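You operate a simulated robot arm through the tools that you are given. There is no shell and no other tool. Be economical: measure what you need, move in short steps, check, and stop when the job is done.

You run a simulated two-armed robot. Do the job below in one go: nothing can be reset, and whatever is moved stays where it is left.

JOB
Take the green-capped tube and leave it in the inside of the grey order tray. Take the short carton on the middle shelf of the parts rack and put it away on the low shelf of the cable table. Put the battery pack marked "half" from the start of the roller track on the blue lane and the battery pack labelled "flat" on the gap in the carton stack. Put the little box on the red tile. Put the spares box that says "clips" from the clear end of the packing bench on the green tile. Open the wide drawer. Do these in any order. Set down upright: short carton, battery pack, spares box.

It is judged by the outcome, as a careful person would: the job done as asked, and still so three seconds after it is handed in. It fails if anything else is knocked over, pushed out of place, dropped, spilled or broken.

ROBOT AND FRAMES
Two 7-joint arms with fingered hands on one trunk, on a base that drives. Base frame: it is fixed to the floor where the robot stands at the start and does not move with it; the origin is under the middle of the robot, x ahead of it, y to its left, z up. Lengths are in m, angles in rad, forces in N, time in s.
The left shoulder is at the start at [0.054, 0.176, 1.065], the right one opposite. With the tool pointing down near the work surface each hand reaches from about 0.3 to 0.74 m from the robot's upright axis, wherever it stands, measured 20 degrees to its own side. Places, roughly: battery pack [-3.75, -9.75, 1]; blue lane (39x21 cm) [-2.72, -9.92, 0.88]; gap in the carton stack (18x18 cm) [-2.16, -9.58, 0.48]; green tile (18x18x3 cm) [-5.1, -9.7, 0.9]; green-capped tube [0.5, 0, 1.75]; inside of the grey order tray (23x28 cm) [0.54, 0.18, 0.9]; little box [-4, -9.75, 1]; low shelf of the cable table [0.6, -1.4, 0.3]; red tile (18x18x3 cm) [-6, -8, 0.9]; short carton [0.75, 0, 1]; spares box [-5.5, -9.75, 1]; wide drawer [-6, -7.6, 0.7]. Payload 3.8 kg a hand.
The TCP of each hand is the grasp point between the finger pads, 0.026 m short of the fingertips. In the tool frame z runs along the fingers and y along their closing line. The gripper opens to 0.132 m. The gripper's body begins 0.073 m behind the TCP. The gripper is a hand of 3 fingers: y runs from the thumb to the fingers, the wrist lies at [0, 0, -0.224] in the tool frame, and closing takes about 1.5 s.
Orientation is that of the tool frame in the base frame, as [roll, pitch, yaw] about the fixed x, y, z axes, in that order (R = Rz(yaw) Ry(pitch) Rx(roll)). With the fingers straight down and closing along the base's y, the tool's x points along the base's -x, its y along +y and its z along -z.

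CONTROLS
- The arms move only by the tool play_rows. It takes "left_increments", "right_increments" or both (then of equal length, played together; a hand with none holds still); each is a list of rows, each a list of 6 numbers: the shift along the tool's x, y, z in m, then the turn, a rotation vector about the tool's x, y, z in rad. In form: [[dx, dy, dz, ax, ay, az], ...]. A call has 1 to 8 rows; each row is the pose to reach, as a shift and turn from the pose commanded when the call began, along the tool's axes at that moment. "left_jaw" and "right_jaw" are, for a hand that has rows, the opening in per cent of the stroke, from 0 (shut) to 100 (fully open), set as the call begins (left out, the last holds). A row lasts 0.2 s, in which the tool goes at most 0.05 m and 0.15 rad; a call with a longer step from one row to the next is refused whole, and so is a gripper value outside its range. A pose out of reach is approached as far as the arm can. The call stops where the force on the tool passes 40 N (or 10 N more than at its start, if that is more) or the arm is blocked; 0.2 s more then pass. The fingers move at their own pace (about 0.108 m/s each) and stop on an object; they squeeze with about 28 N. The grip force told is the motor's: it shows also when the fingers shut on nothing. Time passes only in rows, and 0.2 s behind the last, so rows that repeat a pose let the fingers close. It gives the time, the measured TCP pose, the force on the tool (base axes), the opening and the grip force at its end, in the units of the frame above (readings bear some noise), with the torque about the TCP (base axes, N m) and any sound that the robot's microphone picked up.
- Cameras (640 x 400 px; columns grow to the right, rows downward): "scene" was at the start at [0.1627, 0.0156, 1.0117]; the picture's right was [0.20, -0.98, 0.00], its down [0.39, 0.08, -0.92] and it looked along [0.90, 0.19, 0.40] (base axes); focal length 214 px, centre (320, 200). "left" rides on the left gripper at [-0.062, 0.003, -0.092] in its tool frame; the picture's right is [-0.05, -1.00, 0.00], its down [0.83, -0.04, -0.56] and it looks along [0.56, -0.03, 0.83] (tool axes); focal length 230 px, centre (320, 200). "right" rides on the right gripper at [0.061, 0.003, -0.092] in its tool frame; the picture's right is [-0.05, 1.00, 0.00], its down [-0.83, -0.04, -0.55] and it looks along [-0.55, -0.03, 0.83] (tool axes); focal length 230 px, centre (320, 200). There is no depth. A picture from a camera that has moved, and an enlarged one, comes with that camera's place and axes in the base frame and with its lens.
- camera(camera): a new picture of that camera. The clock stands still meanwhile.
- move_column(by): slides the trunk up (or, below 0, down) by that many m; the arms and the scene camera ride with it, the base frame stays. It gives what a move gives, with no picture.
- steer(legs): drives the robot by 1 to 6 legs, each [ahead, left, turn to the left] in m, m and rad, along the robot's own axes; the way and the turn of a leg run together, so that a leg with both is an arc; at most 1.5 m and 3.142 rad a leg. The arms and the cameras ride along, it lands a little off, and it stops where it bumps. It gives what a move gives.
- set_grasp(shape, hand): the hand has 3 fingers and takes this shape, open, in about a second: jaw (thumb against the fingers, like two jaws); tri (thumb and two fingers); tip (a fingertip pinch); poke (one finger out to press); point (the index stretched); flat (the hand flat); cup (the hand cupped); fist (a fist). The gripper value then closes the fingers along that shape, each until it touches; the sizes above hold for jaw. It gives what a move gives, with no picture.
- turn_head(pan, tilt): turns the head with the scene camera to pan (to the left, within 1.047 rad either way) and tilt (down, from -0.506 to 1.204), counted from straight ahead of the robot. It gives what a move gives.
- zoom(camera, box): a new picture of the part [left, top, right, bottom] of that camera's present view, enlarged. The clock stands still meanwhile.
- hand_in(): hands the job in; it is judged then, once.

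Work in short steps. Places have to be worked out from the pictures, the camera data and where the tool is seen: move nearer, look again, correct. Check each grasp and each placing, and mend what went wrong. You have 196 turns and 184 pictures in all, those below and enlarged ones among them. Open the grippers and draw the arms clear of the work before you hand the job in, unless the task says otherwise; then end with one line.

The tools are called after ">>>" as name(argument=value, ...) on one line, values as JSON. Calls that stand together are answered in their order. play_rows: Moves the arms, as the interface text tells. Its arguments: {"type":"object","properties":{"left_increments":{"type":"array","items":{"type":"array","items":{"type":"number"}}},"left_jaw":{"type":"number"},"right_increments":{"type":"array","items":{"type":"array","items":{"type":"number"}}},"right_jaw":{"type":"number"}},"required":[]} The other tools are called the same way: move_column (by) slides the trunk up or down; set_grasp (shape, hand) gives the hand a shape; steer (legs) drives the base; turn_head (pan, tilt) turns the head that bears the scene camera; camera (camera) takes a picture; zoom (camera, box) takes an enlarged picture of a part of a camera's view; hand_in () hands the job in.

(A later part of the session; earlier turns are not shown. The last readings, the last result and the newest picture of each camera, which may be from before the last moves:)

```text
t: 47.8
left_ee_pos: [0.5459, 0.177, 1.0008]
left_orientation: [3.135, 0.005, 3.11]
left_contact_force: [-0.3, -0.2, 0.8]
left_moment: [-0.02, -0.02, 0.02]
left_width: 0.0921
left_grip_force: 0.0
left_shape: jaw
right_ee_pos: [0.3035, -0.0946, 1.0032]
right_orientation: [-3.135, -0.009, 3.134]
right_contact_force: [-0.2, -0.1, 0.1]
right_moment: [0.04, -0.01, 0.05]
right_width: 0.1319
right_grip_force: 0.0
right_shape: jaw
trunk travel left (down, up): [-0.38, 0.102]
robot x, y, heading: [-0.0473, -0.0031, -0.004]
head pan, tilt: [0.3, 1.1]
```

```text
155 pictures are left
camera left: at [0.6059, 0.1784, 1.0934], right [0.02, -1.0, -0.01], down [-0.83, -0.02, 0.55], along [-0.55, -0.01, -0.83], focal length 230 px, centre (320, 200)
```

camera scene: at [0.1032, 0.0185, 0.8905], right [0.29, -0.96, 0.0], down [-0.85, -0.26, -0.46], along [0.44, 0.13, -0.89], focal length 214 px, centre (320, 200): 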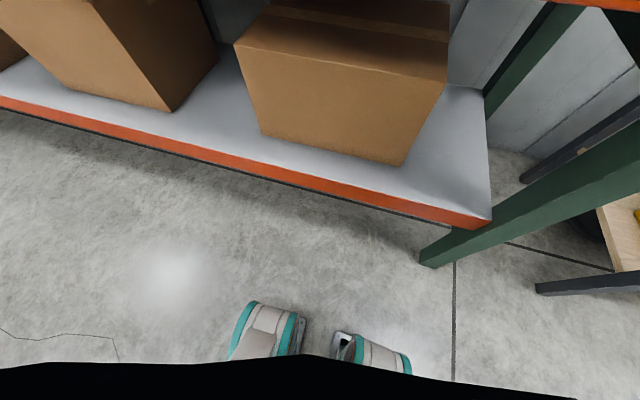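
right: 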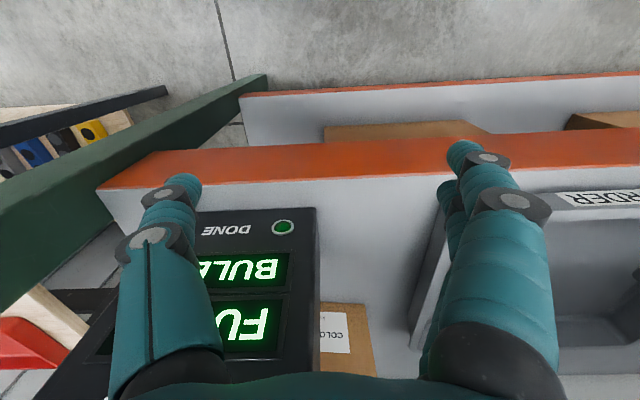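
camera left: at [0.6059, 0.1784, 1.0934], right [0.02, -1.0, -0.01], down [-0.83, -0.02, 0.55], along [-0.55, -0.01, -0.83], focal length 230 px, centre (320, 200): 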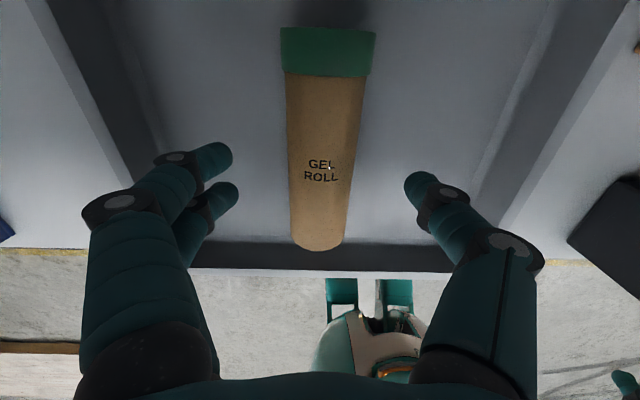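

The tube lies in the tray. Next I withdraw the left hand and shift the right hand left to look at the short carton behind the display with its forward-looking camera.

>>> play_rows(left_increments=[[0.04, 0.015, 0, 0, 0, 0], [0.08, 0.03, 0, 0, 0, 0], [0.12, 0.045, 0, 0, 0, 0], [0.16, 0.06, 0, 0, 0, 0], [0.2, 0.075, 0, 0, 0, 0], [0.22, 0.09, 0, 0, 0, 0], [0.22, 0.12, 0, 0, 0, 0]])

>>> play_rows(right_increments=[[0, 0.04, 0, 0, 0, 0], [0, 0.08, 0, 0, 0, 0], [-0.03, 0.11, 0, 0, 0, 0], [-0.06, 0.11, 0, 0, 0, 0], [-0.1, 0.11, 0, 0, 0, 0]])

>>> camera(camera="right")

```text
t: 49.4
left_ee_pos: [0.3287, 0.3034, 1.0002]
left_orientation: [3.136, 0.004, 3.108]
left_contact_force: [0.9, 0.9, -0.4]
left_moment: [-0.03, 0.03, 0.0]
left_width: 0.0921
left_grip_force: 0.0
left_shape: jaw
right_ee_pos: [0.3034, -0.0943, 1.0019]
right_orientation: [-3.134, -0.008, 3.135]
right_contact_force: [0.2, 1.4, -1.1]
right_moment: [0.0, 0.04, -0.01]
right_width: 0.132
right_grip_force: 0.0
right_shape: jaw
trunk travel left (down, up): [-0.38, 0.102]
robot x, y, heading: [-0.0453, 0.0015, -0.0]
head pan, tilt: [0.3, 1.1]
```

```text
t: 50.6
left_ee_pos: [0.3389, 0.3036, 0.9975]
left_orientation: [3.134, -0.005, 3.111]
left_contact_force: [0.0, 0.9, -0.6]
left_moment: [-0.03, 0.04, 0.01]
left_width: 0.0924
left_grip_force: 0.0
left_shape: jaw
right_ee_pos: [0.4158, 0.0161, 0.9951]
right_orientation: [-3.134, -0.019, 3.135]
right_contact_force: [0.4, -0.5, -0.2]
right_moment: [0.0, 0.03, -0.01]
right_width: 0.1317
right_grip_force: 0.1
right_shape: jaw
trunk travel left (down, up): [-0.38, 0.102]
robot x, y, heading: [-0.0468, 0.0009, -0.002]
head pan, tilt: [0.3, 1.1]
```

```text
154 pictures are left
camera right: at [0.355, 0.019, 1.0882], right [0.06, 1.0, -0.01], down [0.84, -0.04, 0.54], along [0.54, -0.04, -0.84], focal length 230 px, centre (320, 200)
```

right: 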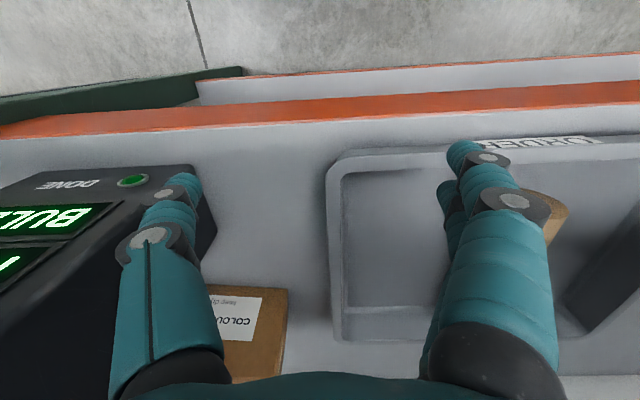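

The finger hides the carton's right part. I curl the right hand into a fist to clear the view and look again.

>>> set_grasp(hand="right", shape="fist")

>>> camera(camera="right")

```text
t: 51.5
left_ee_pos: [0.3363, 0.3016, 0.9977]
left_orientation: [3.132, -0.003, 3.112]
left_contact_force: [-0.1, -0.3, -0.6]
left_moment: [0.01, 0.03, 0.04]
left_width: 0.0923
left_grip_force: 0.0
left_shape: jaw
right_ee_pos: [0.413, 0.0131, 0.9963]
right_orientation: [-3.136, -0.017, 3.135]
right_contact_force: [-0.7, -0.4, 0.7]
right_moment: [0.01, 0.0, 0.02]
right_width: 0.0002
right_grip_force: 0.1
right_shape: fist
trunk travel left (down, up): [-0.38, 0.102]
robot x, y, heading: [-0.0466, -0.0037, -0.01]
head pan, tilt: [0.3, 1.1]
```

```text
153 pictures are left
camera right: at [0.3519, 0.0175, 1.0893], right [0.06, 1.0, -0.01], down [0.84, -0.05, 0.54], along [0.54, -0.04, -0.84], focal length 230 px, centre (320, 200)
```

right: 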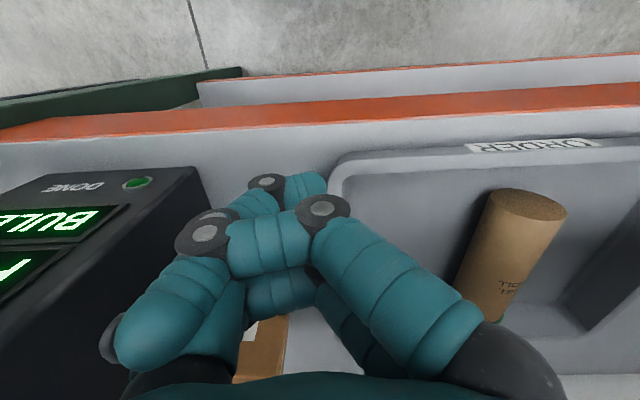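

That hides more. I go back to jaw, back out, and raise the right hand for a view over the display.

>>> set_grasp(hand="right", shape="jaw")

>>> steer(legs=[[-0.25, 0, 0]])

>>> play_rows(right_increments=[[0, 0, -0.05, 0, 0, 0], [0, -0.02, -0.09, 0, 0, 0], [0, -0.04, -0.13, 0, 0, 0], [0, -0.06, -0.17, 0, 0, 0], [0, -0.08, -0.21, 0, 0, 0], [0, -0.08, -0.25, 0, 0, 0], [0, -0.08, -0.29, 0, 0, 0], [0, -0.08, -0.32, 0, 0, 0]])

>>> camera(camera="right")

```text
t: 52.4
left_ee_pos: [0.3376, 0.3026, 0.9978]
left_orientation: [3.133, -0.004, 3.109]
left_contact_force: [0.4, -0.8, 0.0]
left_moment: [0.01, 0.03, 0.0]
left_width: 0.0923
left_grip_force: 0.0
left_shape: jaw
right_ee_pos: [0.412, 0.0123, 0.9969]
right_orientation: [-3.137, -0.016, 3.135]
right_contact_force: [-0.8, -0.1, 0.1]
right_moment: [-0.01, 0.02, -0.02]
right_width: 0.0578
right_grip_force: 0.1
right_shape: jaw
trunk travel left (down, up): [-0.38, 0.102]
robot x, y, heading: [-0.0483, -0.0011, -0.006]
head pan, tilt: [0.3, 1.1]
```

```text
t: 54.2
left_ee_pos: [0.0879, 0.3036, 0.9986]
left_orientation: [3.133, -0.002, 3.113]
left_contact_force: [0.0, 0.0, 0.6]
left_moment: [-0.03, -0.02, 0.0]
left_width: 0.0921
left_grip_force: 0.1
left_shape: jaw
right_ee_pos: [0.1645, 0.0153, 0.9957]
right_orientation: [-3.137, -0.017, 3.138]
right_contact_force: [0.3, 0.3, 0.3]
right_moment: [0.03, 0.0, 0.04]
right_width: 0.0579
right_grip_force: 0.1
right_shape: jaw
trunk travel left (down, up): [-0.38, 0.102]
robot x, y, heading: [-0.296, 0.003, -0.003]
head pan, tilt: [0.3, 1.1]
```

```text
t: 56.0
left_ee_pos: [0.0893, 0.303, 0.9978]
left_orientation: [3.132, -0.004, 3.113]
left_contact_force: [0.1, -1.4, -0.4]
left_moment: [0.0, 0.02, 0.0]
left_width: 0.0924
left_grip_force: 0.1
left_shape: jaw
right_ee_pos: [0.1682, -0.0643, 1.2801]
right_orientation: [-3.14, -0.016, 3.136]
right_contact_force: [0.6, -0.5, -1.0]
right_moment: [-0.01, 0.04, 0.0]
right_width: 0.0579
right_grip_force: 0.1
right_shape: jaw
right hand out of reach, approached as far as the arm can: row 7, 8
trunk travel left (down, up): [-0.38, 0.102]
robot x, y, heading: [-0.2944, -0.0009, -0.004]
head pan, tilt: [0.3, 1.1]
```

```text
152 pictures are left
camera right: at [0.1072, -0.0614, 1.3734], right [0.06, 1.0, 0.0], down [0.84, -0.05, 0.54], along [0.54, -0.03, -0.84], focal length 230 px, centre (320, 200)
```

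right: 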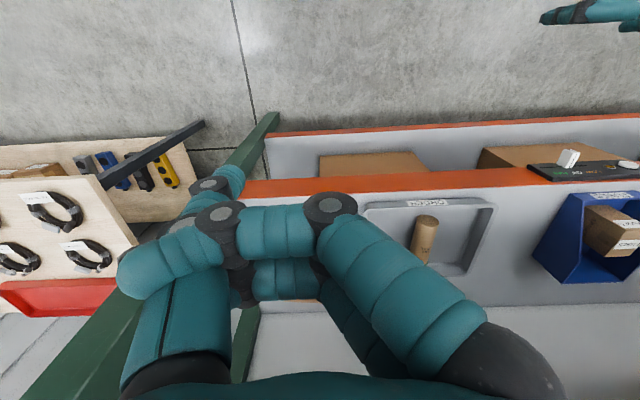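

I open the right fingers and tilt the hand forward 0.55 rad to bring the carton into the clear part of the view.

>>> play_rows(right_increments=[[0, 0, 0, 0, -0.14, 0], [0, 0, 0, 0, -0.28, 0], [0, 0, 0, 0, -0.42, 0], [0, 0, 0, 0, -0.55, 0], [0, 0, 0, 0, -0.55, 0]], right_jaw=100)

>>> camera(camera="right")

```text
t: 57.2
left_ee_pos: [0.0884, 0.3037, 0.9982]
left_orientation: [3.132, -0.002, 3.112]
left_contact_force: [-0.2, -0.1, 0.0]
left_moment: [0.0, -0.02, -0.01]
left_width: 0.0921
left_grip_force: 0.1
left_shape: jaw
right_ee_pos: [0.1683, -0.0657, 1.2791]
right_orientation: [-3.136, 0.535, 3.14]
right_contact_force: [0.5, -0.2, -0.1]
right_moment: [-0.01, 0.05, 0.0]
right_width: 0.0583
right_grip_force: 0.1
right_shape: jaw
trunk travel left (down, up): [-0.38, 0.102]
robot x, y, heading: [-0.2942, 0.0002, -0.005]
head pan, tilt: [0.3, 1.1]
```

```text
151 pictures are left
camera right: at [0.0674, -0.0601, 1.3277], right [0.05, 1.0, 0.02], down [0.43, -0.04, 0.9], along [0.9, -0.04, -0.43], focal length 230 px, centre (320, 200)
```

right: 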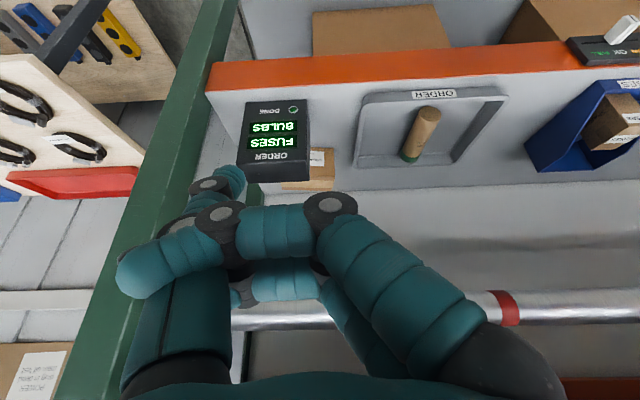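

The view works (carton sits right behind the display), but the right fingers haven't opened. I cycle shapes: flat, then jaw.

>>> set_grasp(hand="right", shape="flat")

>>> camera(camera="right")

>>> set_grasp(hand="right", shape="jaw")

>>> camera(camera="right")

```text
t: 58.1
left_ee_pos: [0.0889, 0.3045, 0.9978]
left_orientation: [3.134, -0.002, 3.112]
left_contact_force: [-0.2, -0.7, -0.2]
left_moment: [0.0, 0.0, -0.02]
left_width: 0.0923
left_grip_force: 0.0
left_shape: jaw
right_ee_pos: [0.1673, -0.064, 1.2795]
right_orientation: [-3.136, 0.533, 3.139]
right_contact_force: [-0.5, -0.3, 0.4]
right_moment: [-0.01, -0.01, -0.03]
right_width: 0.126
right_grip_force: 0.1
right_shape: flat
trunk travel left (down, up): [-0.38, 0.102]
robot x, y, heading: [-0.2948, 0.0004, -0.005]
head pan, tilt: [0.3, 1.1]
```

```text
150 pictures are left
camera right: at [0.0673, -0.0603, 1.3279], right [0.05, 1.0, 0.02], down [0.43, -0.04, 0.9], along [0.9, -0.04, -0.43], focal length 230 px, centre (320, 200)
```

right: 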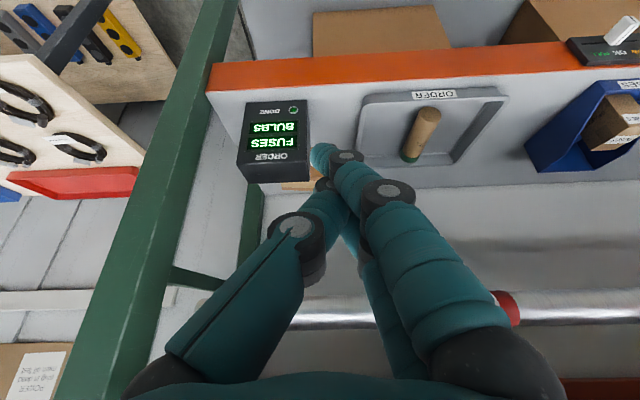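

```text
t: 59.0
left_ee_pos: [0.0877, 0.3029, 0.9985]
left_orientation: [3.135, -0.001, 3.113]
left_contact_force: [-0.7, 0.0, -0.2]
left_moment: [0.04, 0.0, -0.03]
left_width: 0.0923
left_grip_force: 0.0
left_shape: jaw
right_ee_pos: [0.167, -0.0642, 1.2797]
right_orientation: [-3.135, 0.532, 3.14]
right_contact_force: [-0.7, 0.2, -0.5]
right_moment: [0.01, -0.01, 0.0]
right_width: 0.1321
right_grip_force: 0.0
right_shape: jaw
trunk travel left (down, up): [-0.38, 0.102]
robot x, y, heading: [-0.2937, -0.0004, -0.008]
head pan, tilt: [0.3, 1.1]
```

```text
149 pictures are left
camera right: at [0.0673, -0.0603, 1.3279], right [0.05, 1.0, 0.02], down [0.43, -0.04, 0.9], along [0.9, -0.04, -0.43], focal length 230 px, centre (320, 200)
```

right: 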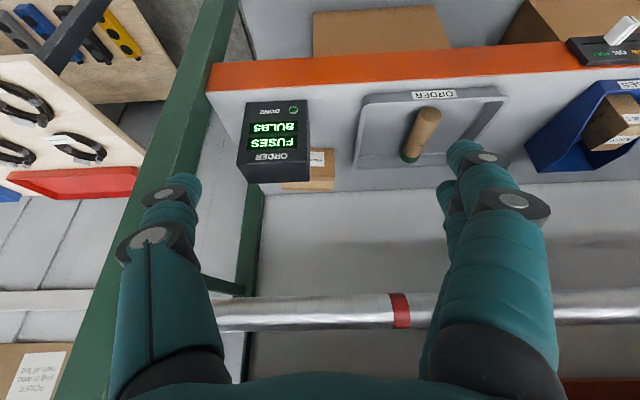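

Hand restored, and now the carton is visible. Zooming in on it.

>>> zoom(camera="right", box=[210, 80, 370, 205])

```text
3.20 times, centred on (290, 142) of right
camera zoom: at [0.0673, -0.0603, 1.3279], right [0.05, 1.0, 0.02], down [0.43, -0.04, 0.9], along [0.9, -0.04, -0.43], focal length 736 px, centre (416, 384)
```

zoom: 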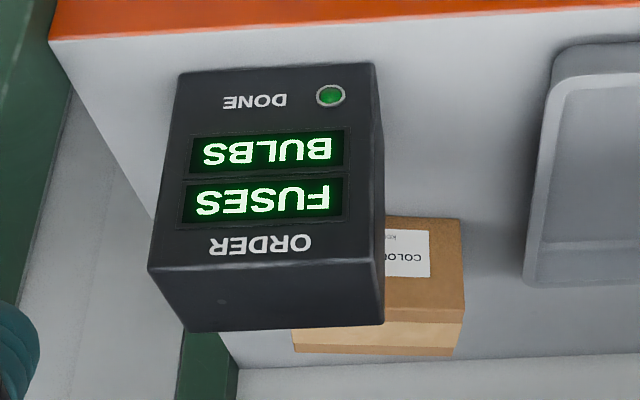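

Carton: x 0.62–0.715, y −0.21…−0.045, z 0.90–0.985; display occupies x 0.44–0.51 with top ≈1.07; the pole is at x 0.47, z 1.34. I'll grip the carton across x from above: right hand straight down first, then yaw 90°.

>>> play_rows(right_increments=[[0.024, -0.005, 0.024, 0, 0.09, 0], [0.048, -0.01, 0.048, 0, 0.18, 0], [0.072, -0.015, 0.072, 0, 0.27, 0], [0.096, -0.02, 0.096, 0, 0.36, 0], [0.12, -0.025, 0.12, 0, 0.45, 0], [0.144, -0.03, 0.146, 0, 0.535, 0]])

>>> play_rows(right_increments=[[0, 0, 0, 0, 0, 0.15], [0, 0, 0, 0, 0, 0.3], [0, 0, 0, 0, 0, 0.45], [0, 0, 0, 0, 0, 0.6], [0, 0, 0, 0, 0, 0.75], [0, 0, 0, 0, 0, 0.9], [0, 0, 0, 0, 0, 1.05], [0, 0, 0, 0, 0, 1.2]])

```text
t: 60.4
left_ee_pos: [0.0884, 0.3034, 0.9974]
left_orientation: [3.134, -0.003, 3.114]
left_contact_force: [-0.7, -0.2, 0.5]
left_moment: [0.0, -0.03, -0.01]
left_width: 0.0923
left_grip_force: 0.1
left_shape: jaw
right_ee_pos: [0.1164, -0.0955, 1.081]
right_orientation: [-3.137, -0.004, 3.137]
right_contact_force: [0.1, 0.5, 0.3]
right_moment: [-0.02, -0.02, -0.03]
right_width: 0.1322
right_grip_force: 0.0
right_shape: jaw
trunk travel left (down, up): [-0.38, 0.102]
robot x, y, heading: [-0.293, 0.0053, -0.009]
head pan, tilt: [0.3, 1.1]
```

```text
t: 62.2
left_ee_pos: [0.0889, 0.3043, 0.9983]
left_orientation: [3.133, -0.001, 3.112]
left_contact_force: [-0.3, -0.6, -0.5]
left_moment: [0.01, 0.0, 0.0]
left_width: 0.092
left_grip_force: 0.0
left_shape: jaw
right_ee_pos: [0.1168, -0.0949, 1.0813]
right_orientation: [-3.138, 0.006, 1.933]
right_contact_force: [-0.5, 0.3, -0.6]
right_moment: [0.04, 0.0, -0.03]
right_width: 0.132
right_grip_force: 0.1
right_shape: jaw
trunk travel left (down, up): [-0.38, 0.102]
robot x, y, heading: [-0.2938, -0.0008, -0.002]
head pan, tilt: [0.3, 1.1]
```

Finish the yaw while lowering to z≈0.98 and moving y to 0, in front of the rack.

>>> move_column(by=0.05)

>>> play_rows(right_increments=[[0, 0, 0.04, 0, 0, 0.09], [0, 0, 0.08, 0, 0, 0.18], [0, 0, 0.12, 0, 0, 0.27], [0, 0, 0.148, 0, 0, 0.365]])

>>> play_rows(right_increments=[[0.04, 0, 0, 0, 0, 0], [0.08, 0, 0, 0, 0, 0], [0.095, 0, 0, 0, 0, 0]])

>>> turn_head(pan=-0.1, tilt=0.3)

>>> camera(camera="scene")

```text
t: 63.1
left_ee_pos: [0.0887, 0.3036, 1.0477]
left_orientation: [3.134, -0.006, 3.114]
left_contact_force: [0.3, 1.1, 0.3]
left_moment: [-0.01, 0.0, -0.02]
left_width: 0.0922
left_grip_force: 0.1
left_shape: jaw
right_ee_pos: [0.1179, -0.0957, 1.1306]
right_orientation: [-3.136, 0.002, 1.938]
right_contact_force: [0.3, 0.5, 0.5]
right_moment: [0.01, 0.02, -0.02]
right_width: 0.1321
right_grip_force: 0.0
right_shape: jaw
trunk travel left (down, up): [-0.43, 0.052]
robot x, y, heading: [-0.2962, 0.0037, -0.004]
head pan, tilt: [0.3, 1.1]
```

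```text
t: 64.1
left_ee_pos: [0.0889, 0.3035, 1.0486]
left_orientation: [3.133, -0.006, 3.11]
left_contact_force: [-0.4, -0.6, 0.1]
left_moment: [0.0, -0.02, 0.01]
left_width: 0.0923
left_grip_force: 0.1
left_shape: jaw
right_ee_pos: [0.1165, -0.0953, 0.9841]
right_orientation: [-3.139, 0.005, 1.57]
right_contact_force: [1.0, -0.4, 0.0]
right_moment: [0.02, 0.01, 0.03]
right_width: 0.1319
right_grip_force: 0.0
right_shape: jaw
trunk travel left (down, up): [-0.43, 0.052]
robot x, y, heading: [-0.2972, 0.0031, -0.003]
head pan, tilt: [0.3, 1.1]
```

```text
t: 64.9
left_ee_pos: [0.0891, 0.3032, 1.0481]
left_orientation: [3.135, -0.001, 3.113]
left_contact_force: [-0.2, -0.5, 0.6]
left_moment: [0.02, 0.02, 0.01]
left_width: 0.0923
left_grip_force: 0.0
left_shape: jaw
right_ee_pos: [0.1162, 0.0004, 0.9828]
right_orientation: [-3.139, 0.006, 1.571]
right_contact_force: [1.4, -0.2, -0.5]
right_moment: [0.0, 0.01, 0.02]
right_width: 0.1321
right_grip_force: 0.0
right_shape: jaw
trunk travel left (down, up): [-0.43, 0.052]
robot x, y, heading: [-0.2975, -0.0017, -0.002]
head pan, tilt: [0.3, 1.1]
```

```text
t: 66.0
left_ee_pos: [0.0883, 0.3042, 1.0479]
left_orientation: [3.134, -0.003, 3.109]
left_contact_force: [1.8, -0.3, 0.2]
left_moment: [0.0, -0.01, 0.02]
left_width: 0.0923
left_grip_force: 0.2
left_shape: jaw
right_ee_pos: [0.1174, -0.0015, 0.9829]
right_orientation: [-3.139, 0.004, 1.571]
right_contact_force: [-0.5, -0.9, -1.1]
right_moment: [0.0, -0.02, 0.0]
right_width: 0.1321
right_grip_force: 0.0
right_shape: jaw
trunk travel left (down, up): [-0.43, 0.052]
robot x, y, heading: [-0.2915, 0.0007, -0.005]
head pan, tilt: [-0.099, 0.3]
```

```text
147 pictures are left
camera scene: at [-0.0978, -0.0101, 1.018], right [-0.1, -0.99, 0.0], down [-0.29, 0.03, -0.95], along [0.95, -0.1, -0.3], focal length 214 px, centre (320, 200)
```

scene: 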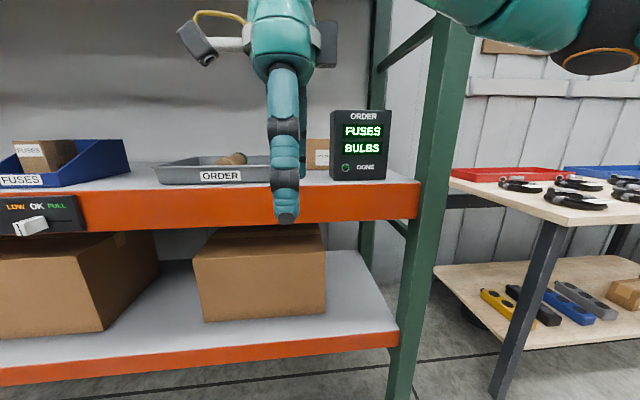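

The right elbow sticks out forward-right near the rack post, so I extend the right arm forward first (and tuck the left back), then drive in.

>>> play_rows(right_increments=[[0, 0.04, 0, 0, 0, 0], [0, 0.08, 0, 0, 0, 0], [0, 0.12, 0, 0, 0, 0], [0, 0.16, 0, 0, 0, 0], [0, 0.2, 0, 0, 0, 0], [0, 0.24, 0, 0, 0, 0], [0, 0.27, 0, 0, 0, 0]], left_increments=[[0.02, 0, 0, 0, 0, 0], [0.04, 0, 0, 0, 0, 0], [0.06, 0, 0, 0, 0, 0], [0.08, 0, 0, 0, 0, 0], [0.08, 0, 0, 0, 0, 0], [0.08, 0, 0, 0, 0, 0], [0.08, 0, 0, 0, 0, 0]])

>>> camera(camera="scene")

```text
t: 67.7
left_ee_pos: [0.009, 0.3041, 1.0492]
left_orientation: [3.134, -0.004, 3.111]
left_contact_force: [0.5, -0.2, -0.8]
left_moment: [0.03, 0.0, 0.0]
left_width: 0.0922
left_grip_force: 0.2
left_shape: jaw
right_ee_pos: [0.3479, -0.0085, 0.9799]
right_orientation: [-3.14, 0.006, 1.572]
right_contact_force: [0.8, 0.2, -0.4]
right_moment: [0.07, 0.01, -0.01]
right_width: 0.1319
right_grip_force: 0.0
right_shape: jaw
right hand out of reach, approached as far as the arm can: row 6, 7
trunk travel left (down, up): [-0.43, 0.052]
robot x, y, heading: [-0.2934, 0.0002, -0.001]
head pan, tilt: [-0.099, 0.3]
```

```text
146 pictures are left
camera scene: at [-0.0969, -0.0116, 1.0178], right [-0.1, -0.99, 0.0], down [-0.29, 0.03, -0.95], along [0.95, -0.1, -0.3], focal length 214 px, centre (320, 200)
```

scene: 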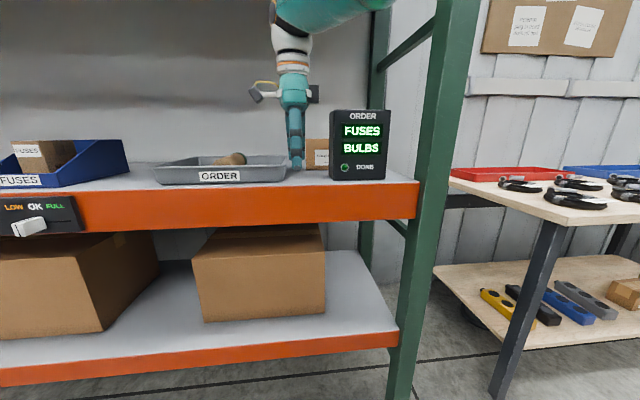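

Arm is now nearly straight with the elbow in line. I drive in slowly, hand at y≈0 between tray and display.

>>> play_rows(right_increments=[[0.012, -0.01, 0.0, 0, 0, 0]])

>>> steer(legs=[[0.22, 0, 0]])

>>> camera(camera="scene")

>>> camera(camera="right")

```text
t: 68.0
left_ee_pos: [0.0086, 0.3058, 1.0496]
left_orientation: [3.135, -0.002, 3.112]
left_contact_force: [0.0, -0.6, 0.2]
left_moment: [-0.02, 0.04, 0.02]
left_width: 0.0922
left_grip_force: 0.1
left_shape: jaw
right_ee_pos: [0.3376, 0.005, 0.9806]
right_orientation: [-3.139, 0.008, 1.574]
right_contact_force: [-0.2, -0.4, -1.2]
right_moment: [-0.02, 0.0, -0.01]
right_width: 0.1322
right_grip_force: 0.0
right_shape: jaw
right hand out of reach, approached as far as the arm can: row 1
trunk travel left (down, up): [-0.43, 0.052]
robot x, y, heading: [-0.2943, -0.0004, -0.004]
head pan, tilt: [-0.099, 0.3]
```

```text
t: 69.7
left_ee_pos: [0.2257, 0.3044, 1.0478]
left_orientation: [3.132, -0.002, 3.109]
left_contact_force: [-0.9, 0.0, 0.2]
left_moment: [-0.05, 0.0, 0.02]
left_width: 0.0922
left_grip_force: 0.0
left_shape: jaw
right_ee_pos: [0.5564, 0.0024, 0.9806]
right_orientation: [-3.138, 0.006, 1.569]
right_contact_force: [0.4, -0.6, 0.1]
right_moment: [-0.01, 0.01, -0.05]
right_width: 0.1319
right_grip_force: 0.0
right_shape: jaw
trunk travel left (down, up): [-0.43, 0.052]
robot x, y, heading: [-0.0817, 0.0035, -0.008]
head pan, tilt: [-0.099, 0.3]
```

```text
145 pictures are left
camera scene: at [0.119, -0.0118, 1.0181], right [-0.11, -0.99, 0.0], down [-0.29, 0.03, -0.96], along [0.95, -0.1, -0.3], focal length 214 px, centre (320, 200)
```

scene: 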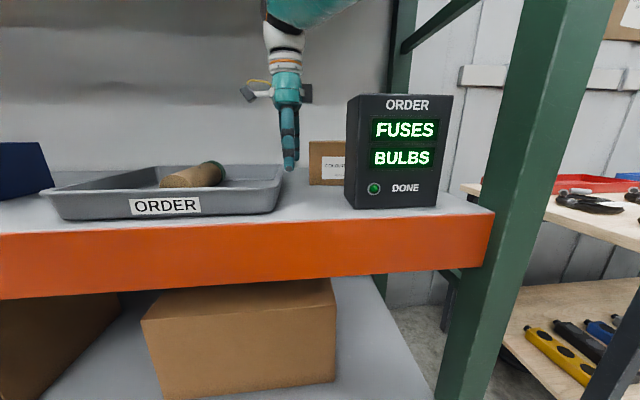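

```text
144 pictures are left
camera right: at [0.5589, 0.0642, 1.0723], right [1.0, -0.05, 0.0], down [-0.04, -0.83, 0.56], along [-0.03, -0.56, -0.83], focal length 230 px, centre (320, 200)
```

right: 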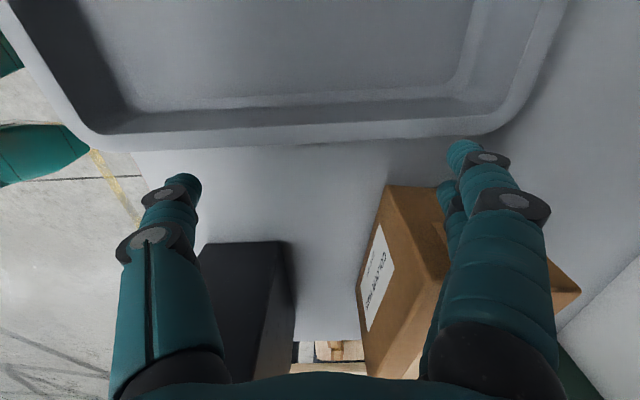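

Hand is clear of tray and display; carton front-left corner at (0.613, −0.041) confirmed. Driving in 0.11 more.

>>> steer(legs=[[0.112, 0, 0]])

>>> camera(camera="right")

```text
t: 70.9
left_ee_pos: [0.3371, 0.303, 1.048]
left_orientation: [3.133, 0.0, 3.108]
left_contact_force: [-0.7, -0.6, 0.4]
left_moment: [-0.02, 0.03, -0.02]
left_width: 0.092
left_grip_force: 0.1
left_shape: jaw
right_ee_pos: [0.668, 0.0023, 0.9807]
right_orientation: [-3.139, 0.008, 1.57]
right_contact_force: [0.2, 0.0, 0.2]
right_moment: [-0.02, 0.03, 0.0]
right_width: 0.1321
right_grip_force: 0.0
right_shape: jaw
trunk travel left (down, up): [-0.43, 0.052]
robot x, y, heading: [0.0318, -0.0057, -0.005]
head pan, tilt: [-0.099, 0.3]
```

```text
143 pictures are left
camera right: at [0.6704, 0.064, 1.0726], right [1.0, -0.05, 0.0], down [-0.04, -0.83, 0.56], along [-0.03, -0.56, -0.83], focal length 230 px, centre (320, 200)
```

right: 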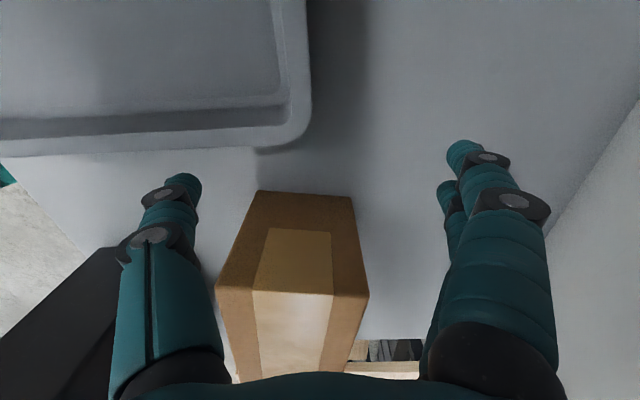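

Carton spans x 0.61–0.69 here. I centre on x 0.652 and slide sideways to y≈−0.118, then lower to z≈0.947.

>>> play_rows(right_increments=[[0, -0.015, 0, 0, 0, 0], [-0.03, -0.015, 0, 0, 0, 0], [-0.06, -0.015, 0, 0, 0, 0], [-0.09, -0.015, 0, 0, 0, 0], [-0.12, -0.015, 0, 0, 0, 0], [-0.12, -0.015, 0.02, 0, 0, 0], [-0.12, -0.015, 0.035, 0, 0, 0]])

>>> camera(camera="right")

>>> camera(camera="scene")

```text
t: 72.5
left_ee_pos: [0.338, 0.3034, 1.0485]
left_orientation: [3.133, -0.004, 3.108]
left_contact_force: [0.2, 0.5, -0.4]
left_moment: [0.02, -0.01, -0.02]
left_width: 0.0922
left_grip_force: 0.1
left_shape: jaw
right_ee_pos: [0.7033, -0.1071, 0.9495]
right_orientation: [-3.136, 0.008, 1.569]
right_contact_force: [1.1, 0.4, 0.3]
right_moment: [-0.05, 0.01, 0.0]
right_width: 0.1319
right_grip_force: 0.1
right_shape: jaw
right hand out of reach, approached as far as the arm can: row 1, 2, 3, 4, 5, 6, 7
trunk travel left (down, up): [-0.43, 0.052]
robot x, y, heading: [0.0306, -0.0044, -0.005]
head pan, tilt: [-0.099, 0.3]
```

```text
142 pictures are left
camera right: at [0.7067, -0.0455, 1.0409], right [1.0, -0.05, -0.01], down [-0.04, -0.83, 0.56], along [-0.03, -0.56, -0.83], focal length 230 px, centre (320, 200)
```

right: 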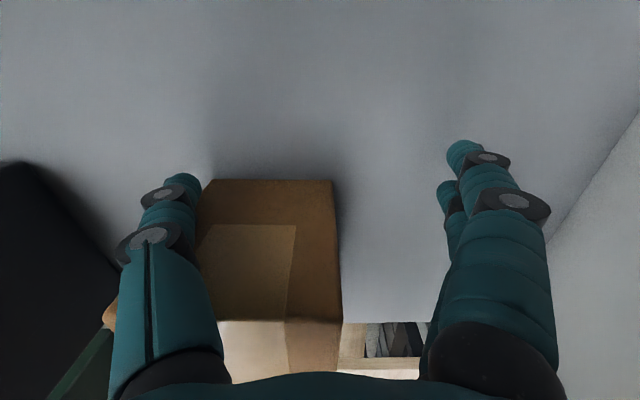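

```text
141 pictures are left
camera scene: at [0.2306, -0.0126, 1.018], right [-0.11, -0.99, 0.0], down [-0.29, 0.03, -0.96], along [0.95, -0.1, -0.3], focal length 214 px, centre (320, 200)
```

scene: 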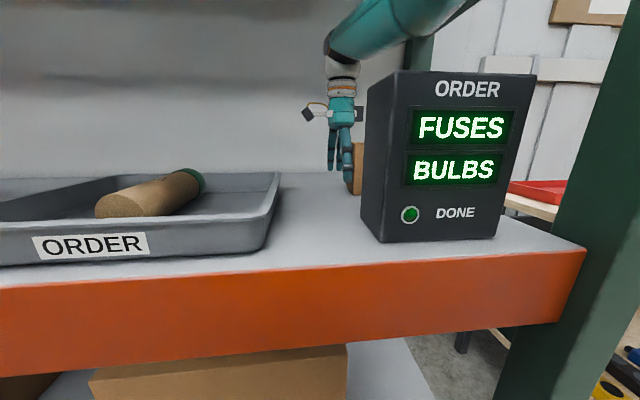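

The hand ended at x 0.703 (reach clipping earlier), so the thumb nudged the carton sideways by ~8 cm; it still stands. I back the hand off in +y and re-measure.

>>> play_rows(right_increments=[[0.02, 0, 0, 0, 0, 0], [0.04, 0, 0, 0, 0, 0], [0.04, -0.02, -0.02, 0, 0, 0], [0.04, -0.04, -0.02, 0, 0, 0], [0.04, -0.04, -0.02, 0, 0, 0]])

>>> camera(camera="right")

```text
t: 73.7
left_ee_pos: [0.3365, 0.3033, 1.0488]
left_orientation: [3.132, -0.002, 3.11]
left_contact_force: [-0.2, 0.4, 1.1]
left_moment: [0.02, -0.01, 0.0]
left_width: 0.0921
left_grip_force: 0.1
left_shape: jaw
right_ee_pos: [0.6909, -0.0608, 0.9704]
right_orientation: [-3.137, 0.006, 1.57]
right_contact_force: [-0.6, -0.3, 0.2]
right_moment: [-0.03, 0.03, 0.01]
right_width: 0.132
right_grip_force: 0.1
right_shape: jaw
right hand out of reach, approached as far as the arm can: row 2, 3, 4, 5
trunk travel left (down, up): [-0.43, 0.052]
robot x, y, heading: [0.0329, -0.0012, -0.005]
head pan, tilt: [-0.099, 0.3]
```

```text
140 pictures are left
camera right: at [0.6932, 0.0012, 1.0625], right [1.0, -0.05, -0.01], down [-0.04, -0.83, 0.56], along [-0.03, -0.56, -0.83], focal length 230 px, centre (320, 200)
```

right: 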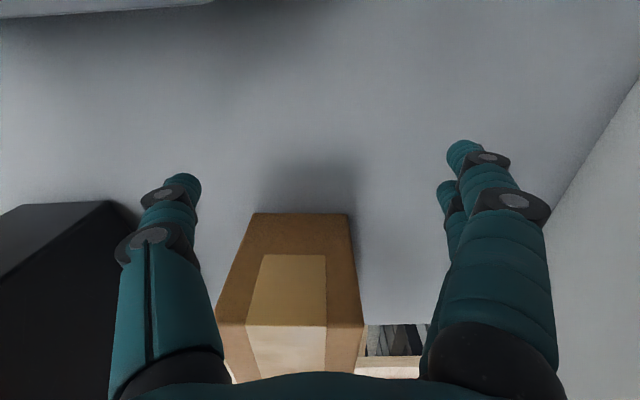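

Carton is now x 0.625–0.711, y −0.122…−0.285. I bring the hand back in x before sliding over it.

>>> play_rows(right_increments=[[0, -0.02, 0, 0, 0, 0], [0, -0.025, 0, 0, 0, 0]])

```text
t: 74.3
left_ee_pos: [0.338, 0.303, 1.0474]
left_orientation: [3.132, 0.0, 3.109]
left_contact_force: [0.3, -0.5, 0.2]
left_moment: [-0.01, -0.01, 0.02]
left_width: 0.0923
left_grip_force: 0.1
left_shape: jaw
right_ee_pos: [0.6896, -0.0554, 0.9724]
right_orientation: [-3.137, 0.008, 1.569]
right_contact_force: [-0.4, -0.3, 0.6]
right_moment: [-0.01, -0.01, 0.02]
right_width: 0.132
right_grip_force: 0.0
right_shape: jaw
right hand out of reach, approached as far as the arm can: row 1, 2
trunk travel left (down, up): [-0.43, 0.052]
robot x, y, heading: [0.0357, 0.0021, -0.004]
head pan, tilt: [-0.099, 0.3]
```

>>> play_rows(right_increments=[[0, -0.02, 0, 0, 0, 0], [0, -0.03, 0, 0, 0, 0]])

```text
t: 74.9
left_ee_pos: [0.3372, 0.3034, 1.0485]
left_orientation: [3.134, -0.002, 3.109]
left_contact_force: [-0.5, -1.0, -0.4]
left_moment: [-0.02, 0.01, -0.03]
left_width: 0.0924
left_grip_force: 0.1
left_shape: jaw
right_ee_pos: [0.6872, -0.0508, 0.9751]
right_orientation: [-3.138, 0.008, 1.571]
right_contact_force: [0.7, -0.4, 0.7]
right_moment: [-0.02, 0.01, 0.0]
right_width: 0.1318
right_grip_force: 0.1
right_shape: jaw
right hand out of reach, approached as far as the arm can: row 1, 2
trunk travel left (down, up): [-0.43, 0.052]
robot x, y, heading: [0.0348, -0.0045, -0.005]
head pan, tilt: [-0.099, 0.3]
```

>>> play_rows(right_increments=[[0, -0.02, 0, 0, 0, 0], [0, -0.03, 0, 0, 0, 0]])

```text
t: 75.5
left_ee_pos: [0.337, 0.3041, 1.049]
left_orientation: [3.133, -0.001, 3.11]
left_contact_force: [0.0, 0.2, 0.6]
left_moment: [-0.04, 0.02, 0.01]
left_width: 0.0922
left_grip_force: 0.1
left_shape: jaw
right_ee_pos: [0.6843, -0.0432, 0.9756]
right_orientation: [-3.138, 0.007, 1.57]
right_contact_force: [0.3, -0.1, 0.2]
right_moment: [0.02, 0.0, -0.02]
right_width: 0.132
right_grip_force: 0.0
right_shape: jaw
right hand out of reach, approached as far as the arm can: row 1, 2
trunk travel left (down, up): [-0.43, 0.052]
robot x, y, heading: [0.0364, 0.0003, -0.003]
head pan, tilt: [-0.099, 0.3]
```

>>> play_rows(right_increments=[[0, -0.025, 0, 0, 0, 0], [0, -0.05, 0, 0, 0, 0]])

```text
t: 76.1
left_ee_pos: [0.3373, 0.3036, 1.0489]
left_orientation: [3.133, -0.002, 3.11]
left_contact_force: [-1.2, 0.6, 0.0]
left_moment: [-0.01, 0.03, 0.0]
left_width: 0.0921
left_grip_force: 0.1
left_shape: jaw
right_ee_pos: [0.6806, -0.0325, 0.9776]
right_orientation: [-3.136, 0.008, 1.569]
right_contact_force: [0.0, -0.2, 0.6]
right_moment: [0.01, 0.03, 0.03]
right_width: 0.1319
right_grip_force: 0.0
right_shape: jaw
right hand out of reach, approached as far as the arm can: row 1, 2
trunk travel left (down, up): [-0.43, 0.052]
robot x, y, heading: [0.0291, -0.0018, -0.002]
head pan, tilt: [-0.099, 0.3]
```

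Estimates say the command is now just within reach. A test slide of −4 cm in y.

>>> play_rows(right_increments=[[-0.02, 0, 0, 0, 0, 0], [-0.04, 0, 0, 0, 0, 0]])

```text
t: 76.7
left_ee_pos: [0.337, 0.3052, 1.0487]
left_orientation: [3.132, -0.002, 3.11]
left_contact_force: [-1.5, 0.0, 0.0]
left_moment: [0.0, -0.01, -0.02]
left_width: 0.0921
left_grip_force: 0.0
left_shape: jaw
right_ee_pos: [0.6921, -0.069, 0.9799]
right_orientation: [-3.135, 0.006, 1.569]
right_contact_force: [0.6, -0.3, -0.1]
right_moment: [0.01, -0.02, 0.01]
right_width: 0.1317
right_grip_force: 0.1
right_shape: jaw
right hand out of reach, approached as far as the arm can: row 1, 2
trunk travel left (down, up): [-0.43, 0.052]
robot x, y, heading: [0.0325, -0.0027, -0.007]
head pan, tilt: [-0.099, 0.3]
```

>>> play_rows(right_increments=[[0, -0.03, 0, 0, 0, 0], [0, -0.05, 0, 0, 0, 0]])

```text
t: 77.3
left_ee_pos: [0.3367, 0.3031, 1.0479]
left_orientation: [3.133, -0.002, 3.111]
left_contact_force: [-1.1, -0.3, -0.8]
left_moment: [-0.01, -0.04, -0.01]
left_width: 0.0921
left_grip_force: 0.1
left_shape: jaw
right_ee_pos: [0.6886, -0.0589, 0.9818]
right_orientation: [-3.137, 0.006, 1.571]
right_contact_force: [0.2, 0.6, 0.8]
right_moment: [0.04, 0.0, -0.01]
right_width: 0.1322
right_grip_force: 0.0
right_shape: jaw
right hand out of reach, approached as far as the arm can: row 1, 2
trunk travel left (down, up): [-0.43, 0.052]
robot x, y, heading: [0.0336, 0.0018, -0.004]
head pan, tilt: [-0.099, 0.3]
```

>>> play_rows(right_increments=[[0, -0.03, 0, 0, 0, 0], [0, -0.06, 0, 0, 0, 0], [0, -0.09, 0, 0, 0, 0]])

```text
t: 78.1
left_ee_pos: [0.337, 0.3035, 1.048]
left_orientation: [3.134, -0.003, 3.112]
left_contact_force: [0.4, 0.1, 0.6]
left_moment: [0.0, 0.0, 0.0]
left_width: 0.092
left_grip_force: 0.0
left_shape: jaw
right_ee_pos: [0.6822, -0.0438, 0.9872]
right_orientation: [-3.136, 0.008, 1.569]
right_contact_force: [0.0, 0.7, -0.2]
right_moment: [0.0, -0.03, -0.01]
right_width: 0.132
right_grip_force: 0.1
right_shape: jaw
right hand out of reach, approached as far as the arm can: row 1, 2, 3
trunk travel left (down, up): [-0.43, 0.052]
robot x, y, heading: [0.0318, 0.0018, -0.003]
head pan, tilt: [-0.099, 0.3]
```

>>> play_rows(right_increments=[[0, -0.03, 0, 0, 0, 0], [0, -0.05, 0, 0, 0, 0]])

```text
t: 78.7
left_ee_pos: [0.3379, 0.3033, 1.0483]
left_orientation: [3.134, -0.002, 3.109]
left_contact_force: [-0.8, -0.3, -0.2]
left_moment: [0.03, -0.01, -0.01]
left_width: 0.0921
left_grip_force: 0.0
left_shape: jaw
right_ee_pos: [0.6791, -0.034, 0.9914]
right_orientation: [-3.135, 0.009, 1.57]
right_contact_force: [0.2, 0.5, 0.0]
right_moment: [-0.02, 0.0, 0.0]
right_width: 0.1318
right_grip_force: 0.0
right_shape: jaw
right hand out of reach, approached as far as the arm can: row 1, 2
trunk travel left (down, up): [-0.43, 0.052]
robot x, y, heading: [0.0291, 0.0014, -0.007]
head pan, tilt: [-0.099, 0.3]
```

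>>> play_rows(right_increments=[[0, -0.04, 0, 0, 0, 0], [0, -0.08, 0, 0, 0, 0]])

```text
t: 79.3
left_ee_pos: [0.3376, 0.3035, 1.0481]
left_orientation: [3.133, -0.003, 3.111]
left_contact_force: [-0.1, -0.3, -0.9]
left_moment: [0.0, 0.0, -0.01]
left_width: 0.0923
left_grip_force: 0.1
left_shape: jaw
right_ee_pos: [0.6692, -0.0089, 0.9977]
right_orientation: [-3.137, 0.007, 1.567]
right_contact_force: [-0.6, 0.9, -0.2]
right_moment: [0.01, -0.01, 0.0]
right_width: 0.1321
right_grip_force: 0.0
right_shape: jaw
right hand out of reach, approached as far as the arm can: row 1, 2
trunk travel left (down, up): [-0.43, 0.052]
robot x, y, heading: [0.0368, -0.001, -0.006]
head pan, tilt: [-0.099, 0.3]
```

The arm seems stuck at its straight-elbow singularity (it no longer follows inward commands). I shift the command to a safe spot (+y, a bit out) and tilt slightly to break it loose.

>>> play_rows(right_increments=[[0.02, 0.03, 0, 0, 0, 0], [0.04, 0.06, 0, 0, 0, 0], [0.05, 0.06, 0, 0.1, 0, 0], [0.05, 0.06, 0, 0.2, 0, 0], [0.05, 0.06, 0, 0.1, 0, 0], [0.05, 0.06, 0, 0, 0, 0]])

```text
t: 80.7
left_ee_pos: [0.3385, 0.3018, 1.049]
left_orientation: [3.133, -0.003, 3.11]
left_contact_force: [0.0, -0.2, 0.1]
left_moment: [0.03, 0.04, -0.01]
left_width: 0.0924
left_grip_force: 0.2
left_shape: jaw
right_ee_pos: [0.6485, 0.0106, 0.9999]
right_orientation: [-3.075, 0.005, 1.569]
right_contact_force: [-0.1, -0.9, -0.3]
right_moment: [0.01, 0.03, 0.0]
right_width: 0.1322
right_grip_force: 0.0
right_shape: jaw
right hand out of reach, approached as far as the arm can: row 1, 2, 3, 4, 5, 6
trunk travel left (down, up): [-0.43, 0.052]
robot x, y, heading: [0.0353, -0.0013, -0.004]
head pan, tilt: [-0.099, 0.3]
```

I back out to free space to sort out the arm posture.

>>> steer(legs=[[-0.4, 0, 0]])

>>> play_rows(right_increments=[[0, -0.03, 0, 0.1, 0, 0], [0, -0.06, 0, 0.2, 0, 0], [0, -0.09, 0, 0.3, 0, 0], [0, -0.12, 0, 0.4, 0, 0]])

```text
t: 83.2
left_ee_pos: [-0.0612, 0.3058, 1.0487]
left_orientation: [3.134, -0.001, 3.107]
left_contact_force: [0.0, -0.2, -0.1]
left_moment: [0.02, 0.04, 0.05]
left_width: 0.0924
left_grip_force: 0.1
left_shape: jaw
right_ee_pos: [0.249, 0.0144, 1.0001]
right_orientation: [-3.075, 0.007, 1.569]
right_contact_force: [-1.2, 0.4, -0.5]
right_moment: [-0.03, 0.0, -0.01]
right_width: 0.1321
right_grip_force: 0.1
right_shape: jaw
trunk travel left (down, up): [-0.43, 0.052]
robot x, y, heading: [-0.3625, 0.0005, -0.014]
head pan, tilt: [-0.099, 0.3]
```

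```text
t: 84.2
left_ee_pos: [-0.0607, 0.3057, 1.0489]
left_orientation: [3.132, -0.002, 3.108]
left_contact_force: [-0.8, -0.9, -0.3]
left_moment: [-0.03, -0.01, 0.0]
left_width: 0.0923
left_grip_force: 0.0
left_shape: jaw
right_ee_pos: [0.1844, 0.0219, 1.0048]
right_orientation: [-2.798, 0.006, 1.57]
right_contact_force: [0.4, 0.2, -0.2]
right_moment: [-0.01, -0.04, 0.01]
right_width: 0.1317
right_grip_force: 0.2
right_shape: jaw
right hand out of reach, approached as far as the arm can: row 1, 2, 3, 4
trunk travel left (down, up): [-0.43, 0.052]
robot x, y, heading: [-0.3665, 0.0016, -0.007]
head pan, tilt: [-0.099, 0.3]
```

>>> play_rows(right_increments=[[0, -0.04, 0, -0.06, 0, 0], [0, -0.08, 0, -0.12, 0, 0], [0, -0.12, 0, -0.18, 0, 0], [0, -0.16, 0, -0.24, 0, 0], [0, -0.2, 0, -0.3, 0, 0], [0, -0.24, 0, -0.34, 0, 0]])

```text
t: 85.6
left_ee_pos: [-0.0646, 0.3096, 1.0497]
left_orientation: [3.137, 0.002, 3.109]
left_contact_force: [-1.4, 1.5, -0.1]
left_moment: [-0.06, -0.07, 0.0]
left_width: 0.0923
left_grip_force: 0.0
left_shape: jaw
right_ee_pos: [0.0821, 0.2206, 1.1034]
right_orientation: [-3.137, 0.018, 1.567]
right_contact_force: [0.6, 0.0, -0.1]
right_moment: [0.0, -0.02, -0.03]
right_width: 0.132
right_grip_force: 0.2
right_shape: jaw
right hand out of reach, approached as far as the arm can: row 1, 2, 3, 4, 5, 6
trunk travel left (down, up): [-0.43, 0.052]
robot x, y, heading: [-0.365, -0.0011, -0.009]
head pan, tilt: [-0.099, 0.3]
```

The arm pivots straight instead of bending. I push the command back ahead and undo the yaw, to let the solver find a bent posture.

>>> play_rows(right_increments=[[-0.02, 0.035, 0, 0, 0, 0], [-0.04, 0.07, 0, 0, 0, 0], [-0.06, 0.105, 0, 0, 0, 0], [-0.08, 0.14, 0, 0, 0, 0], [-0.1, 0.175, 0, 0, 0, 0], [-0.12, 0.21, 0, 0, 0, 0]])

>>> play_rows(right_increments=[[0, 0, 0, 0, 0, -0.15], [0, 0, 0, 0, 0, -0.3], [0, 0, 0, 0, 0, -0.45], [0, 0, 0, 0, 0, -0.6], [0, 0, 0, 0, 0, -0.75], [0, 0, 0, 0, 0, -0.9], [0, 0, 0, 0, 0, -1.05], [0, 0, 0, 0, 0, -1.2]])

```text
t: 87.0
left_ee_pos: [-0.0603, 0.3068, 1.0482]
left_orientation: [3.136, -0.003, 3.109]
left_contact_force: [-0.1, 0.4, 0.3]
left_moment: [-0.02, 0.02, -0.02]
left_width: 0.0925
left_grip_force: 0.0
left_shape: jaw
right_ee_pos: [0.2231, 0.0611, 1.0888]
right_orientation: [-3.137, 0.008, 1.57]
right_contact_force: [-0.2, -0.3, 0.7]
right_moment: [0.0, 0.03, 0.01]
right_width: 0.1318
right_grip_force: 0.0
right_shape: jaw
right hand out of reach, approached as far as the arm can: row 1, 2, 3, 4, 5, 6
trunk travel left (down, up): [-0.43, 0.052]
robot x, y, heading: [-0.3653, 0.0017, -0.01]
head pan, tilt: [-0.099, 0.3]
```

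```text
t: 88.8
left_ee_pos: [-0.0599, 0.3058, 1.0481]
left_orientation: [3.132, -0.002, 3.109]
left_contact_force: [0.2, 0.4, -0.8]
left_moment: [-0.02, -0.03, -0.03]
left_width: 0.0921
left_grip_force: 0.1
left_shape: jaw
right_ee_pos: [0.2219, 0.0609, 1.0898]
right_orientation: [-3.133, 0.0, 2.77]
right_contact_force: [-0.3, 0.4, 0.3]
right_moment: [0.01, 0.02, -0.03]
right_width: 0.1321
right_grip_force: 0.0
right_shape: jaw
trunk travel left (down, up): [-0.43, 0.052]
robot x, y, heading: [-0.3659, 0.0043, -0.002]
head pan, tilt: [-0.099, 0.3]
```

The posture is now reachable again. Test: retreat 0.12 along −x while finishing the yaw.

>>> play_rows(right_increments=[[0.028, -0.011, 0, 0, 0, -0.09], [0.056, -0.022, 0, 0, 0, -0.18], [0.084, -0.033, 0, 0, 0, -0.27], [0.112, -0.044, 0, 0, 0, -0.37]])

```text
t: 89.8
left_ee_pos: [-0.0591, 0.3053, 1.048]
left_orientation: [3.132, -0.003, 3.107]
left_contact_force: [-0.5, -0.6, -0.9]
left_moment: [0.03, 0.02, -0.02]
left_width: 0.0924
left_grip_force: 0.0
left_shape: jaw
right_ee_pos: [0.1763, 0.115, 1.1143]
right_orientation: [-3.133, -0.007, 3.14]
right_contact_force: [0.8, -0.7, -0.2]
right_moment: [0.03, -0.03, 0.03]
right_width: 0.1317
right_grip_force: 0.1
right_shape: jaw
right hand out of reach, approached as far as the arm can: row 1, 2, 3, 4
trunk travel left (down, up): [-0.43, 0.052]
robot x, y, heading: [-0.3649, 0.0008, -0.005]
head pan, tilt: [-0.099, 0.3]
```

I yaw the hand strongly the other way so the wrist limit forces the elbow to bend.

>>> play_rows(right_increments=[[0, 0, 0, 0, 0, -0.15], [0, 0, 0, 0, 0, -0.3], [0, 0, 0, 0, 0, -0.45], [0, 0, 0, 0, 0, -0.6], [0, 0, 0, 0, 0, -0.75], [0, 0, 0, 0, 0, -0.9], [0, 0, 0, 0, 0, -1.05], [0, 0, 0, 0, 0, -1.2]])

>>> turn_head(pan=0, tilt=-0.1)

>>> camera(camera="scene")

```text
t: 91.6
left_ee_pos: [-0.0599, 0.3066, 1.0472]
left_orientation: [3.132, -0.003, 3.109]
left_contact_force: [0.0, 0.1, 0.0]
left_moment: [-0.02, -0.04, 0.06]
left_width: 0.092
left_grip_force: 0.0
left_shape: jaw
right_ee_pos: [0.1739, 0.1156, 1.1186]
right_orientation: [3.14, -0.009, -1.943]
right_contact_force: [0.2, 0.0, 1.6]
right_moment: [0.02, 0.0, -0.01]
right_width: 0.1322
right_grip_force: 0.0
right_shape: jaw
trunk travel left (down, up): [-0.43, 0.052]
robot x, y, heading: [-0.3659, 0.0019, -0.005]
head pan, tilt: [-0.099, 0.3]
```

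```text
t: 92.5
left_ee_pos: [-0.0614, 0.3062, 1.0479]
left_orientation: [3.134, -0.002, 3.108]
left_contact_force: [-0.1, -0.6, -0.1]
left_moment: [0.0, -0.03, -0.01]
left_width: 0.0919
left_grip_force: 0.1
left_shape: jaw
right_ee_pos: [0.1747, 0.1144, 1.1159]
right_orientation: [3.139, -0.01, -1.944]
right_contact_force: [0.6, -0.5, -1.1]
right_moment: [-0.01, -0.03, 0.0]
right_width: 0.1319
right_grip_force: 0.0
right_shape: jaw
trunk travel left (down, up): [-0.43, 0.052]
robot x, y, heading: [-0.3657, 0.0041, -0.009]
head pan, tilt: [0.0, -0.099]
```

```text
139 pictures are left
camera scene: at [-0.1741, -0.0007, 1.0546], right [-0.01, -1.0, 0.0], down [0.1, 0.0, -1.0], along [1.0, -0.01, 0.1], focal length 214 px, centre (320, 200)
```

scene: 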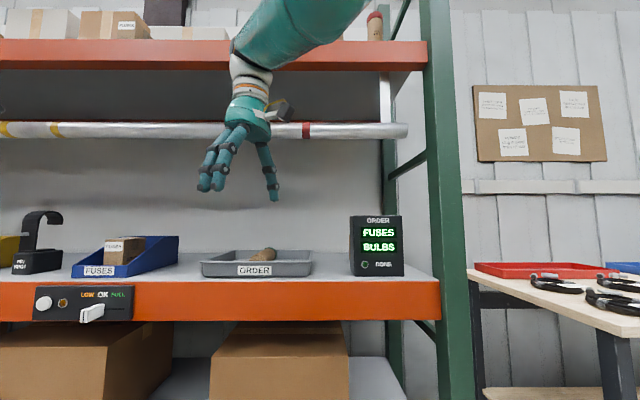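

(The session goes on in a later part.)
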